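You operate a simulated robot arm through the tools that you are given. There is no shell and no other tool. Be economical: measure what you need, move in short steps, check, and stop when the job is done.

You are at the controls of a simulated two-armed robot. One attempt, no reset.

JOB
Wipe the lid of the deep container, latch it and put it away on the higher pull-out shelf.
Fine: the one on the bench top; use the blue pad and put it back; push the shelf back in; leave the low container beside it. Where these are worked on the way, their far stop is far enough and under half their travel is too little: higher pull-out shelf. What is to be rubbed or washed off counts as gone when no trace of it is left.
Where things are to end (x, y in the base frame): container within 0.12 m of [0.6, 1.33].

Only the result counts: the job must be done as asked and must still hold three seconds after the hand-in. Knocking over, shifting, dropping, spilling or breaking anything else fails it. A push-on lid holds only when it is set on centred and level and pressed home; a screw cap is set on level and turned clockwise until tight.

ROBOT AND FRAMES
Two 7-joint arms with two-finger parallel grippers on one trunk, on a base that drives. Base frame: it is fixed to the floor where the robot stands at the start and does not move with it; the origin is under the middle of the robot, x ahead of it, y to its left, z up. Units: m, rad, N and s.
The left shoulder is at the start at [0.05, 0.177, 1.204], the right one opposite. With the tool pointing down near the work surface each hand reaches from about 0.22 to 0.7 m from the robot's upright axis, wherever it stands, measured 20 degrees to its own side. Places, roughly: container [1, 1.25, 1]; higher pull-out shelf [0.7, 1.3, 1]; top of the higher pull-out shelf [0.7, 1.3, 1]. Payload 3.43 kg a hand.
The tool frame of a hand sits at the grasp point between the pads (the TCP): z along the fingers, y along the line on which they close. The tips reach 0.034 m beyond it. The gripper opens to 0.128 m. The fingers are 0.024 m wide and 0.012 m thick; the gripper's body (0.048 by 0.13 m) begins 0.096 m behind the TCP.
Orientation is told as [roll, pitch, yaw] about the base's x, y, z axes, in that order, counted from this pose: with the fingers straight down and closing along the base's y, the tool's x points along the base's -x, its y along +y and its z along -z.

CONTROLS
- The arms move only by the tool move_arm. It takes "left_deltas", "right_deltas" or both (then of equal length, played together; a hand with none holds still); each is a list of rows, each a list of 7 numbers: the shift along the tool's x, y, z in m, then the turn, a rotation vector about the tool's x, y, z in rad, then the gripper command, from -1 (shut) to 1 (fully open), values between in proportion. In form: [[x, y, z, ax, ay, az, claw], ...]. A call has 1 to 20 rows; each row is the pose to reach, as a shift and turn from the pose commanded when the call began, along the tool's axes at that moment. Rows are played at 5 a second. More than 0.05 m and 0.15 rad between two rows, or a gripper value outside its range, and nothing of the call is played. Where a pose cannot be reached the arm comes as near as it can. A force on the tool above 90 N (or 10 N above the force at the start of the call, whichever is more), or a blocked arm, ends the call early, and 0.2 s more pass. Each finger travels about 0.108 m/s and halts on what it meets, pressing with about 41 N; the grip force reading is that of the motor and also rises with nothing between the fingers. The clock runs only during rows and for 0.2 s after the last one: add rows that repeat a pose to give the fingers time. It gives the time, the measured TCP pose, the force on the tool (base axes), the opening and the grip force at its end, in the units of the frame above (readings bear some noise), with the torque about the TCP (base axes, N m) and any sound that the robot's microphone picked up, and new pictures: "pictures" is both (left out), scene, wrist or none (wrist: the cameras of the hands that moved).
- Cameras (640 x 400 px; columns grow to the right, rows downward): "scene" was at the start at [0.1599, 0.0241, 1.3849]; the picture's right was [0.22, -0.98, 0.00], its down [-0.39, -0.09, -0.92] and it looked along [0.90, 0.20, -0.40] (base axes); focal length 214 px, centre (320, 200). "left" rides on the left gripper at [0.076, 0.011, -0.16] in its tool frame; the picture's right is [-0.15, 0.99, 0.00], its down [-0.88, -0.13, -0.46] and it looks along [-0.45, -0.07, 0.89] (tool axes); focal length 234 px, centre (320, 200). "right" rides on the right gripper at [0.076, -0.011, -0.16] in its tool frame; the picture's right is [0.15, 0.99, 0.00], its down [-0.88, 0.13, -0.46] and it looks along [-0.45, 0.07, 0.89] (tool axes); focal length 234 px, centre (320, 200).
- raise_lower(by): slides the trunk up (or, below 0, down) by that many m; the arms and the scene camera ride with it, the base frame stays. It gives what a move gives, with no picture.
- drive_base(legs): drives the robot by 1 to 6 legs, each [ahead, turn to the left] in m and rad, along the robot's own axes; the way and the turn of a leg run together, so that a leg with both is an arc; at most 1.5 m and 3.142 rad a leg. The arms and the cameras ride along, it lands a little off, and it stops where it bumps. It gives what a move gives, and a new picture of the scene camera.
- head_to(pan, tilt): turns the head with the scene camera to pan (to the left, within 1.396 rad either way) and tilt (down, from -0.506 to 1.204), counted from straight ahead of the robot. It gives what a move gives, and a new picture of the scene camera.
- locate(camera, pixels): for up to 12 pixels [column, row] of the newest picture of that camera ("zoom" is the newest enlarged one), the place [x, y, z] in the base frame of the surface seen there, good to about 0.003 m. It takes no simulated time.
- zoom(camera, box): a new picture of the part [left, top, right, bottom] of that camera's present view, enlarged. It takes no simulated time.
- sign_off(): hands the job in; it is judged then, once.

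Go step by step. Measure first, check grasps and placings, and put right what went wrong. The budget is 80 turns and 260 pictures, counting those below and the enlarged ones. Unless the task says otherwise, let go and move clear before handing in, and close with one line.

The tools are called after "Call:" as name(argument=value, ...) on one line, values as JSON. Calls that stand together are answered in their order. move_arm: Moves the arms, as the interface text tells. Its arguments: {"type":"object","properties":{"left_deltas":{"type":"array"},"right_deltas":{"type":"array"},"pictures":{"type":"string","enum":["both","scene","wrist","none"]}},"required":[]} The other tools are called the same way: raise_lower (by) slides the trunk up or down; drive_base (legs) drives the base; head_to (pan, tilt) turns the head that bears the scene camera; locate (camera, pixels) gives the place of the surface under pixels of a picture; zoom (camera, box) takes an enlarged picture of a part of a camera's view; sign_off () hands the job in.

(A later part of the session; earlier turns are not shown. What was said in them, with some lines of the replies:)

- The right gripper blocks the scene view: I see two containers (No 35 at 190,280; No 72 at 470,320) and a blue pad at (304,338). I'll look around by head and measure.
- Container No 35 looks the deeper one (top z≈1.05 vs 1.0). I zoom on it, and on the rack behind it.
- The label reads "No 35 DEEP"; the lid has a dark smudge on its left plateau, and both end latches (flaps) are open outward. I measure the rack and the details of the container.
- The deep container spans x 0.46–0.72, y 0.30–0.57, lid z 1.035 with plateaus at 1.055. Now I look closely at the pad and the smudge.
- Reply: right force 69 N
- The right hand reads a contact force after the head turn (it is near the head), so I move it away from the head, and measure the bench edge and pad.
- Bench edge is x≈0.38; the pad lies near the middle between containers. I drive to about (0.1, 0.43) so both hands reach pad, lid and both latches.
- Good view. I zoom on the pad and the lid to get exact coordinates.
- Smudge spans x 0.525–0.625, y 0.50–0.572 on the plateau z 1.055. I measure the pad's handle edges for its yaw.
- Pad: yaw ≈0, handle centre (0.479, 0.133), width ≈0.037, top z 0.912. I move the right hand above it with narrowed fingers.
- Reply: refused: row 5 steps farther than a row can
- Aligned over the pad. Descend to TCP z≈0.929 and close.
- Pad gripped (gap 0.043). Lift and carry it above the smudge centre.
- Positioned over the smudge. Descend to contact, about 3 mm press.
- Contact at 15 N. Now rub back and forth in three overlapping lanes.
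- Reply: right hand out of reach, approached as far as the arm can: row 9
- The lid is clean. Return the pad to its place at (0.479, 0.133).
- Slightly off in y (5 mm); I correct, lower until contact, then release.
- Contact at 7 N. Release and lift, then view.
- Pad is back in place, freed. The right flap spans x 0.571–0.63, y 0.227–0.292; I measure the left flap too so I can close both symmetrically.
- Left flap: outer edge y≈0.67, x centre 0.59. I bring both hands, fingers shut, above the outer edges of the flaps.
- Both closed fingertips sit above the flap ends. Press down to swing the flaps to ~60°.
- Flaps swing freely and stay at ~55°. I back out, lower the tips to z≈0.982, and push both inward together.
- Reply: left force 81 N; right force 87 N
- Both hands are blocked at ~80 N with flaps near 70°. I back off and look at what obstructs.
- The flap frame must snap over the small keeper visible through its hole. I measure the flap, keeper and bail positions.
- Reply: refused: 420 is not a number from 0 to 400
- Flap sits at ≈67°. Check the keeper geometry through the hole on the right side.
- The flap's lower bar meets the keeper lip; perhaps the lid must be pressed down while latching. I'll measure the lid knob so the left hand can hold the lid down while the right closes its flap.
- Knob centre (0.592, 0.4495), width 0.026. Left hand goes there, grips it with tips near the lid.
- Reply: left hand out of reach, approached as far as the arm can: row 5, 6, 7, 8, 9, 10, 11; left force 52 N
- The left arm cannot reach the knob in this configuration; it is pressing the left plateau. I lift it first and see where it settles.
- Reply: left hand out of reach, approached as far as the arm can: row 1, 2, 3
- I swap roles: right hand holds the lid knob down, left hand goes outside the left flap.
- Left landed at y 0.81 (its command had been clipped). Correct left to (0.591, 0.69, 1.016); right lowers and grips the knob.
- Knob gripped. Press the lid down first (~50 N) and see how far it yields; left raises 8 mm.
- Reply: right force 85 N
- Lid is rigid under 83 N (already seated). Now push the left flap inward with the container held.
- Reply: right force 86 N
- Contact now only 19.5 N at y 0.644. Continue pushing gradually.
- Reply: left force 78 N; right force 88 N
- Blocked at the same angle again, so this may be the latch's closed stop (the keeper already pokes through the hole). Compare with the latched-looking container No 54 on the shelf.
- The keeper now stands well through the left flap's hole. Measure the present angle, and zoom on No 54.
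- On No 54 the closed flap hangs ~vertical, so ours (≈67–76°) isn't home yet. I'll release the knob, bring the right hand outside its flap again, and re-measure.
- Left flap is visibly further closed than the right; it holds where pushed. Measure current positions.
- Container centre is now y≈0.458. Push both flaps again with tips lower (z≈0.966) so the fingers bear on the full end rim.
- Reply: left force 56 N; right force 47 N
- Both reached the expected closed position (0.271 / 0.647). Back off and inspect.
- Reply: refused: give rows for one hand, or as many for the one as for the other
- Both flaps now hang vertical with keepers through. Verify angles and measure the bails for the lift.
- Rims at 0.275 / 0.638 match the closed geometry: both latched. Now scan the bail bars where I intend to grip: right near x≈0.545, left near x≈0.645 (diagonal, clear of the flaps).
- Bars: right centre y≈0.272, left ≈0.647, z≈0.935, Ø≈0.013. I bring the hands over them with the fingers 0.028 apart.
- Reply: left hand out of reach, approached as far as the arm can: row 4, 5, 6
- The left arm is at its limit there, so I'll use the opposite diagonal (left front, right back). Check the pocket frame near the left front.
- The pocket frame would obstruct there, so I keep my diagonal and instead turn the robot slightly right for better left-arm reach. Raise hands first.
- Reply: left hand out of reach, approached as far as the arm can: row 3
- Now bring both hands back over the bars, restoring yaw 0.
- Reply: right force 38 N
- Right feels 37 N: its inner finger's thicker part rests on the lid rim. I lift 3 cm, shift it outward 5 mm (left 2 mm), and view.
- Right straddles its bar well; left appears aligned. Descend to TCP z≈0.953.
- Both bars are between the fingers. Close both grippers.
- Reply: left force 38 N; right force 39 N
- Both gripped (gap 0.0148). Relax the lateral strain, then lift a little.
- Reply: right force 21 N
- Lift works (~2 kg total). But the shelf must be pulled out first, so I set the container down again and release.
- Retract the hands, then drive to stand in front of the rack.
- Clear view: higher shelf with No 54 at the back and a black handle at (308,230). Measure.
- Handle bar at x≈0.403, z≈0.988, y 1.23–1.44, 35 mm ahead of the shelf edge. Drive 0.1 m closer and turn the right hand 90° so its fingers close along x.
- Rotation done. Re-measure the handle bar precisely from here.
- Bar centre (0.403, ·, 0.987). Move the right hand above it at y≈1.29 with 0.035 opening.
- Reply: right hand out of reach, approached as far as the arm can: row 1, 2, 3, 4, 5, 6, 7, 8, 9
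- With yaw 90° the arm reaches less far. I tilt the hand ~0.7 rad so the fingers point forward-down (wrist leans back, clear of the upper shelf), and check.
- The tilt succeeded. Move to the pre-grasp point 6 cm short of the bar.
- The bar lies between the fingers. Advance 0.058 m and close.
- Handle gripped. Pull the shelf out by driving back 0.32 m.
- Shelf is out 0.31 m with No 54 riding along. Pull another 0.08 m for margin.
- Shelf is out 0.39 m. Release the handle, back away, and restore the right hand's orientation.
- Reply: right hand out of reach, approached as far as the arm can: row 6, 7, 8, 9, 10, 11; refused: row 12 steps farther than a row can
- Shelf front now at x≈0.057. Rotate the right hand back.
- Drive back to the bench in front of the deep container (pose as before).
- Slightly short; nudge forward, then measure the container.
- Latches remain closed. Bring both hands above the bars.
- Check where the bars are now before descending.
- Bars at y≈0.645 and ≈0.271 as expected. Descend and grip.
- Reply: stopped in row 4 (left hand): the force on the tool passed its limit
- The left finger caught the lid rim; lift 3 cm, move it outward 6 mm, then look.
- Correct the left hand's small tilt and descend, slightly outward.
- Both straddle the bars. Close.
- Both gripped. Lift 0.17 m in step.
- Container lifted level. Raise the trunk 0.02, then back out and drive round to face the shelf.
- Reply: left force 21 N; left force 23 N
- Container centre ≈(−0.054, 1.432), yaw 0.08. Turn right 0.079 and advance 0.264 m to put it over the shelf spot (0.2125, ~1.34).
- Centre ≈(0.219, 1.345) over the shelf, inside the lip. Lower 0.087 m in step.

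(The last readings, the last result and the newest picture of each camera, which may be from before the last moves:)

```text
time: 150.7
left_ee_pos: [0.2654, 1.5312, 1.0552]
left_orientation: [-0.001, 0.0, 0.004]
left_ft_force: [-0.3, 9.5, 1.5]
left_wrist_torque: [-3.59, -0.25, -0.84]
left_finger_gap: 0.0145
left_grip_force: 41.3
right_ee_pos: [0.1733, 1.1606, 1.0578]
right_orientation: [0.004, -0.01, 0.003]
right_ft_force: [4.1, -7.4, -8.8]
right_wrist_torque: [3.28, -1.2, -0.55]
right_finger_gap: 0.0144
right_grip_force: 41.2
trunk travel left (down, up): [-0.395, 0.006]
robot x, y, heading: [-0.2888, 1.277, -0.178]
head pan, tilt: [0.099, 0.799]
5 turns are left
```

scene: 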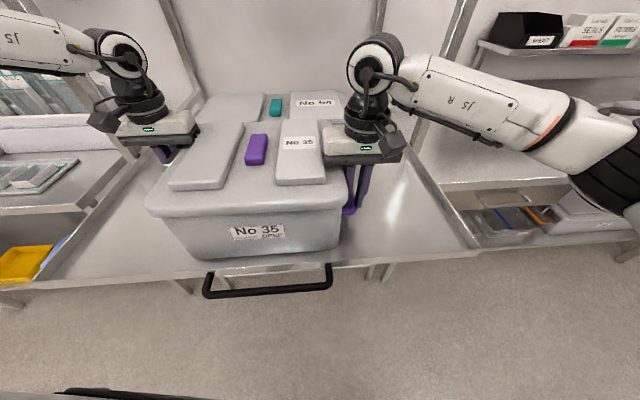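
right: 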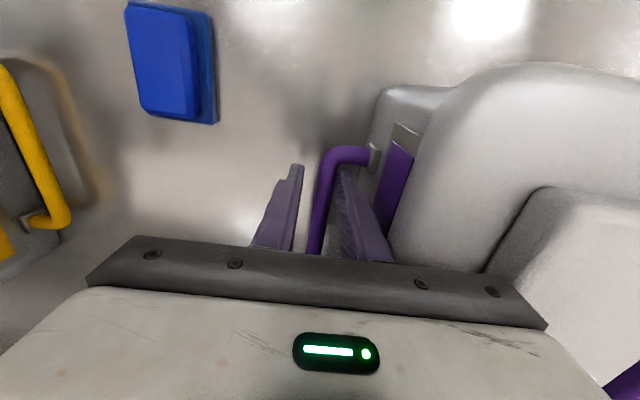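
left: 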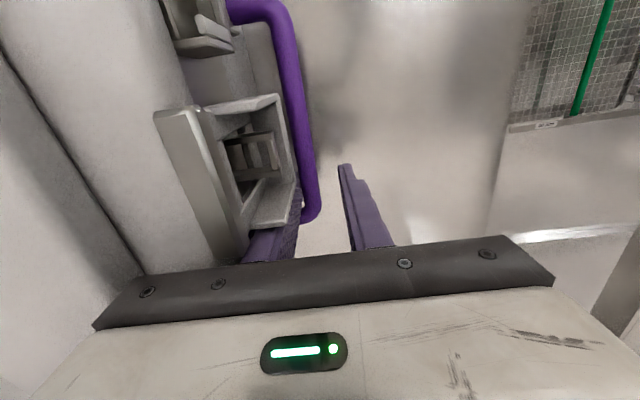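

Only 5 turns remain, so I combine: settle, release, lift clear, back away and straighten.

Call:
move_arm(left_deltas=[[0, 0, 0.002, 0, 0, 0, -1], [0, 0, 0.003, 0, 0, 0, -1], [0, 0.003, 0.003, 0, 0, 0, -0.56], [0, 0.005, 0.003, 0, 0, 0, -0.56], [0, 0.005, 0.003, 0, 0, 0, -0.56], [0, 0.005, -0.02, 0, 0, 0, -0.56], [0, 0.005, -0.06, 0, 0, 0, -0.56], [0, 0.01, -0.1, 0, 0, 0, -0.56], [0, 0.02, -0.14, 0, 0, 0, -0.56], [0, 0.03, -0.18, 0, 0, 0, -1], [0, 0.03, -0.18, 0, 0, 0, -1]], right_deltas=[[0, 0, 0.003, 0, 0, 0, -1], [0, 0, 0.006, 0, 0, 0, -1], [0, -0.004, 0.006, 0, 0, 0, -0.56], [0, -0.006, 0.006, 0, 0, 0, -0.56], [0, -0.006, 0.006, 0, 0, 0, -0.56], [0, -0.006, -0.02, 0, 0, 0, -0.56], [0, -0.006, -0.06, 0, 0, 0, -0.56], [0, -0.01, -0.1, 0, 0, 0, -0.56], [0, -0.02, -0.14, 0, 0, 0, -0.56], [0, -0.03, -0.18, 0, 0, 0, -1], [0, -0.03, -0.18, 0, 0, 0, -1]], pictures="scene")

Call:
drive_base(legs=[[-0.3, 0], [0, 0.178]])

Call:
head_to(pan=0.0, tilt=0.6)

Call:
locate(camera="scene", pixels=[[310, 230], [310, 250], [310, 262], [310, 270], [310, 280], [310, 290], [310, 300], [250, 240], [370, 240], [310, 180]])

```text
time: 153.1
left_ee_pos: [0.2625, 1.5611, 1.2349]
left_orientation: [-0.002, 0.003, 0.003]
left_ft_force: [0.4, -0.6, 0.2]
left_wrist_torque: [0.01, 0.0, -0.01]
left_finger_gap: 0.0
left_grip_force: 33.3
right_ee_pos: [0.1681, 1.1325, 1.239]
right_orientation: [0.002, -0.008, 0.005]
right_ft_force: [-0.3, -0.9, 0.0]
right_wrist_torque: [-0.01, 0.01, 0.02]
right_finger_gap: 0.0
right_grip_force: 33.2
trunk travel left (down, up): [-0.395, 0.006]
robot x, y, heading: [-0.2855, 1.2726, -0.18]
head pan, tilt: [0.099, 0.799]
```

scene: 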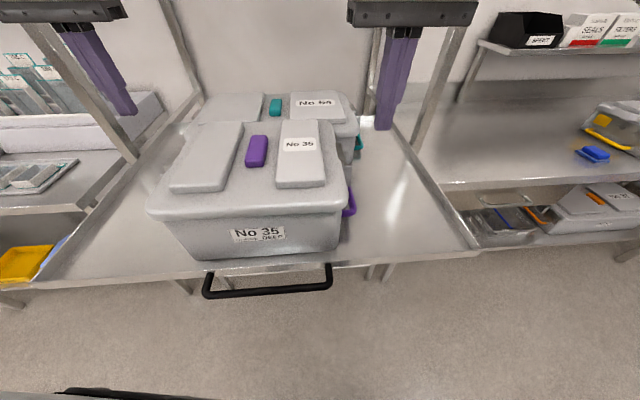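

```text
time: 155.8
left_ee_pos: [-0.0887, 1.7062, 1.2342]
left_orientation: [-0.004, 0.003, 0.179]
left_ft_force: [0.2, 0.1, 0.0]
left_wrist_torque: [-0.01, -0.01, -0.03]
left_finger_gap: 0.0001
left_grip_force: 32.7
right_ee_pos: [-0.1073, 1.2686, 1.2391]
right_orientation: [0.005, -0.008, 0.179]
right_ft_force: [0.2, 0.0, -0.3]
right_wrist_torque: [0.0, 0.02, -0.05]
right_finger_gap: 0.0001
right_grip_force: 33.2
trunk travel left (down, up): [-0.395, 0.006]
robot x, y, heading: [-0.5816, 1.3281, -0.006]
head pan, tilt: [0.099, 0.799]
```

scene: 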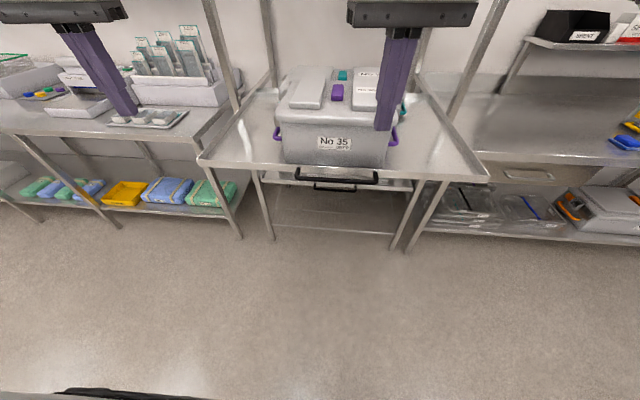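

```text
time: 156.5
left_ee_pos: [-0.0886, 1.7051, 1.2351]
left_orientation: [-0.002, 0.003, 0.179]
left_ft_force: [-0.3, 0.1, -0.7]
left_wrist_torque: [0.02, -0.01, -0.01]
left_finger_gap: 0.0
left_grip_force: 33.1
right_ee_pos: [-0.1068, 1.2684, 1.2376]
right_orientation: [0.004, -0.008, 0.18]
right_ft_force: [0.0, -0.5, 0.3]
right_wrist_torque: [-0.02, 0.0, 0.0]
right_finger_gap: 0.0
right_grip_force: 33.7
trunk travel left (down, up): [-0.395, 0.006]
robot x, y, heading: [-0.5851, 1.3299, -0.005]
head pan, tilt: [0.0, 0.6]
```

scene: 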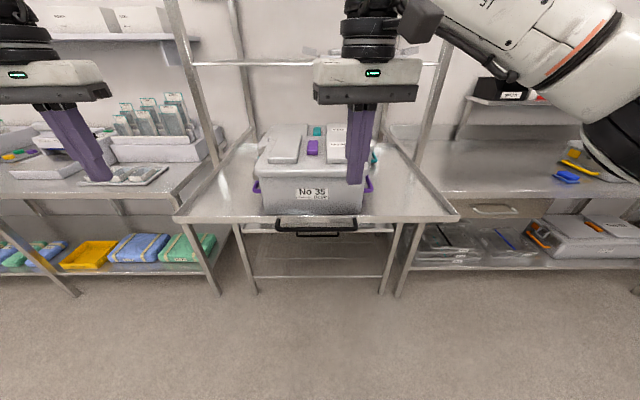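

```text
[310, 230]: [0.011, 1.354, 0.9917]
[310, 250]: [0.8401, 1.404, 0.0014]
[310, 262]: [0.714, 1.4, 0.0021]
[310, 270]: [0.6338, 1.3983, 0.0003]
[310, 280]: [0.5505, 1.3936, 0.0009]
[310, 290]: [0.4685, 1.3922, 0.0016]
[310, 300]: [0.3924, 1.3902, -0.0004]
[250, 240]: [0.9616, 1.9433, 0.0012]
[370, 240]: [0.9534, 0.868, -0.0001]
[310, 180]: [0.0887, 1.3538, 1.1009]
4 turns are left
```

Container stands well on the pulled-out shelf, latched. Next: fold the left hand in, lower the right fist in front of the handle bar, and push the shelf home by driving 0.482 m.

Call:
move_arm(left_deltas=[[0.039, -0.01, 0, 0, 0, 0, -1], [0.078, -0.02, 0, 0, 0, 0, -1], [0.117, -0.03, 0, 0, 0, 0, -1], [0.156, -0.04, 0, 0, 0, 0, -1], [0.195, -0.05, 0, 0, 0, 0, -1], [0.234, -0.059, 0, 0, 0, 0, -1], [0.234, -0.059, 0, 0, 0, 0, -1], [0.234, -0.059, 0, 0, 0, 0, -1], [0.234, -0.059, 0, 0, 0, 0, -1]], right_deltas=[[-0.005, 0.01, 0.02, 0, 0, 0.03, -1], [-0.01, 0.02, 0.045, 0, 0, 0.06, -1], [-0.015, 0.03, 0.075, 0, 0, 0.09, -1], [-0.02, 0.04, 0.11, 0, 0, 0.12, -1], [-0.024, 0.047, 0.15, 0, 0, 0.15, -1], [-0.0269, 0.053, 0.19, 0, 0, 0.18, -1], [-0.0269, 0.053, 0.22, 0, 0, 0.18, -1], [-0.0269, 0.053, 0.2326, 0, 0, 0.18, -1], [-0.0269, 0.053, 0.2326, 0, 0, 0.18, -1]], pictures="none")

Call:
drive_base(legs=[[0.482, 0]])

Call:
locate(camera="scene", pixels=[[200, 300], [240, 260], [260, 230], [300, 200], [310, 250], [280, 290], [180, 260], [250, 290]])

Call:
zoom(camera="scene", box=[0, 0, 640, 400])

```text
time: 158.5
left_ee_pos: [-0.3105, 1.607, 1.2354]
left_orientation: [-0.004, 0.004, 0.178]
left_ft_force: [-0.8, -1.0, 0.3]
left_wrist_torque: [0.0, 0.0, 0.0]
left_finger_gap: 0.0002
left_grip_force: 33.1
right_ee_pos: [-0.0897, 1.3272, 1.0076]
right_orientation: [0.005, -0.006, 0.002]
right_ft_force: [-0.4, 0.6, 0.7]
right_wrist_torque: [0.01, -0.01, 0.02]
right_finger_gap: 0.0003
right_grip_force: 33.1
trunk travel left (down, up): [-0.395, 0.006]
robot x, y, heading: [-0.5787, 1.3305, -0.01]
head pan, tilt: [0.0, 0.6]
```

```text
time: 161.4
left_ee_pos: [0.1723, 1.6048, 1.2361]
left_orientation: [-0.003, -0.004, 0.182]
left_ft_force: [0.6, 0.4, -0.2]
left_wrist_torque: [0.01, 0.03, -0.01]
left_finger_gap: 0.0
left_grip_force: 33.3
right_ee_pos: [0.3872, 1.3257, 1.0094]
right_orientation: [0.002, 0.017, 0.013]
right_ft_force: [-52.3, -7.7, -10.6]
right_wrist_torque: [-0.67, 1.16, -0.07]
right_finger_gap: 0.0
right_grip_force: 32.6
trunk travel left (down, up): [-0.395, 0.006]
robot x, y, heading: [-0.0916, 1.3277, -0.005]
head pan, tilt: [0.0, 0.6]
```

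scene: 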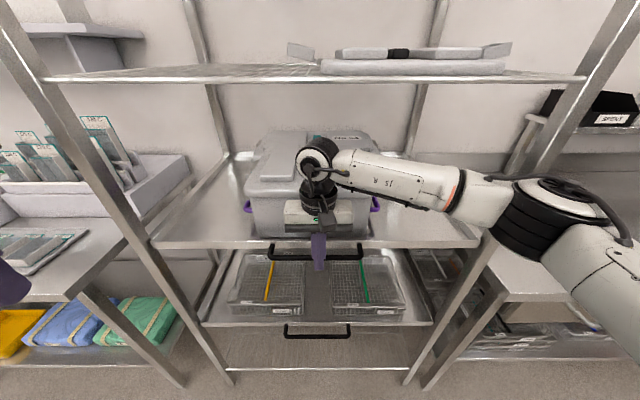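

```text
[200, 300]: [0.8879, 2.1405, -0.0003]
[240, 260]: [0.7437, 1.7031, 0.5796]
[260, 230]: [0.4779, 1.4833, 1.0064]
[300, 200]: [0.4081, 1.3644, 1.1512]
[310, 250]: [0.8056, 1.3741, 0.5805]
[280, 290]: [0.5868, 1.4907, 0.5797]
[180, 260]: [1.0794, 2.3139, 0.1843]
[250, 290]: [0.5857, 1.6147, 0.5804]
```

```text
1.00 times, centred on (320, 200) of scene
3 turns are left
```

zoom: 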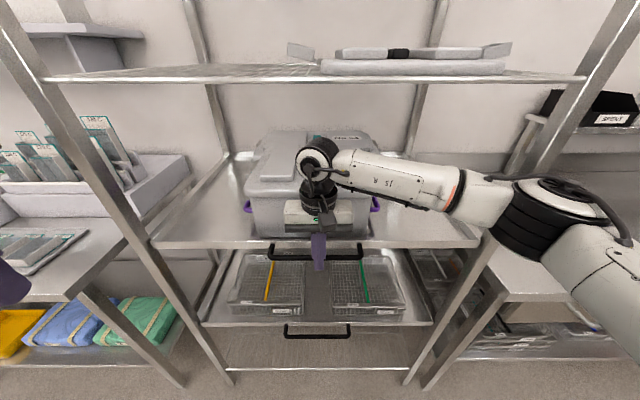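

Shelf is home (TCP 0.387, 52 N against the stop). Back away and verify.

Call:
drive_base(legs=[[-0.3, 0]])

Call:
move_arm(right_deltas=[[0.04, -0.02, 0, 0, 0, 0, -1], [0.08, -0.04, -0.03, 0, 0, 0, -1], [0.1, -0.07, -0.07, 0, 0, 0, -1], [0.1, -0.11, -0.1, 0, 0, 0, -1]], pictures="scene")

Call:
locate(camera="scene", pixels=[[265, 210], [255, 222], [300, 213], [300, 217], [300, 222], [300, 226], [260, 160], [270, 150], [290, 150], [300, 180], [310, 140]])

Call:
zoom(camera="scene", box=[200, 100, 424, 240])

Call:
locate(camera="zoom", pixels=[[160, 330], [300, 330], [300, 340], [300, 350], [220, 230], [250, 250], [330, 250], [300, 180], [200, 180], [400, 180], [300, 360]])

```text
time: 163.4
left_ee_pos: [-0.1109, 1.6076, 1.2349]
left_orientation: [-0.003, 0.001, 0.183]
left_ft_force: [-0.2, 0.6, 0.1]
left_wrist_torque: [-0.01, 0.01, -0.02]
left_finger_gap: 0.0
left_grip_force: 32.9
right_ee_pos: [0.1033, 1.3282, 1.0067]
right_orientation: [0.0, 0.022, 0.015]
right_ft_force: [0.4, 0.2, -0.4]
right_wrist_torque: [0.0, -0.01, -0.01]
right_finger_gap: 0.0001
right_grip_force: 32.8
trunk travel left (down, up): [-0.395, 0.006]
robot x, y, heading: [-0.3767, 1.3296, -0.0]
head pan, tilt: [0.0, 0.6]
```

scene: 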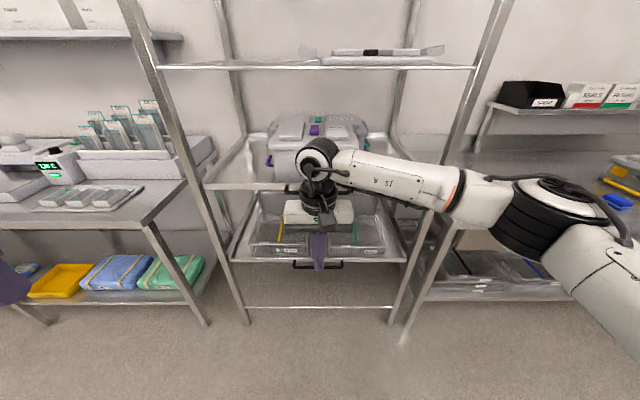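

```text
refused: row 2 steps farther than a row can; nothing moved
```

```text
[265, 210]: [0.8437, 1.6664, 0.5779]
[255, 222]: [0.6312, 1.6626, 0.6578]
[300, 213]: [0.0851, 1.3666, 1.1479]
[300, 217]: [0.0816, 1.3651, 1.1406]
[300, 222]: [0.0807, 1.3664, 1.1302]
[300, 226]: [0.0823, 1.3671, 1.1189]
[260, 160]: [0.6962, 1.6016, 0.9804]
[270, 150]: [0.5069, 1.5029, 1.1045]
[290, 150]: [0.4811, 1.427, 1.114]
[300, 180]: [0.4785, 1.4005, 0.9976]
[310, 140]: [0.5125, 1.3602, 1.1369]
```

```text
2.86 times, centred on (312, 170) of scene
```

zoom: 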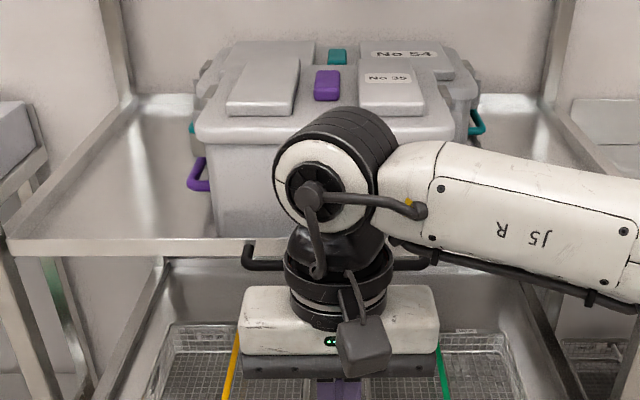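

```text
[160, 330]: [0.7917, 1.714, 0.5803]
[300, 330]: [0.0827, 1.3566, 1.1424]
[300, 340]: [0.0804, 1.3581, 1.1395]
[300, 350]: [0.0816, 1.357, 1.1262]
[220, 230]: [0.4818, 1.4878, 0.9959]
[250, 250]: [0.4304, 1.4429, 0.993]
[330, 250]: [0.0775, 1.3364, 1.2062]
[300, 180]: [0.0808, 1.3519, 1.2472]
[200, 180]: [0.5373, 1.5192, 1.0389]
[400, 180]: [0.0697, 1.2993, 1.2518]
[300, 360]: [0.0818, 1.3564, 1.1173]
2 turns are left
```

The container stands latched on the closed shelf at about (0.61, 1.345), beside No 54. Both hands are clear, so I'm handing in.

Call:
sign_off()

```text
The job is handed in.
```

I wiped container No 35's lid clean, closed both latches, and put it on the higher pull-out shelf at about (0.61, 1.345), within the 0.12 m limit. The shelf is pushed back in to its stop, the blue pad is back where it was, and both low containers (No 72 on the bench and No 54 on the shelf) were left as they were. I did not see the judge's result.
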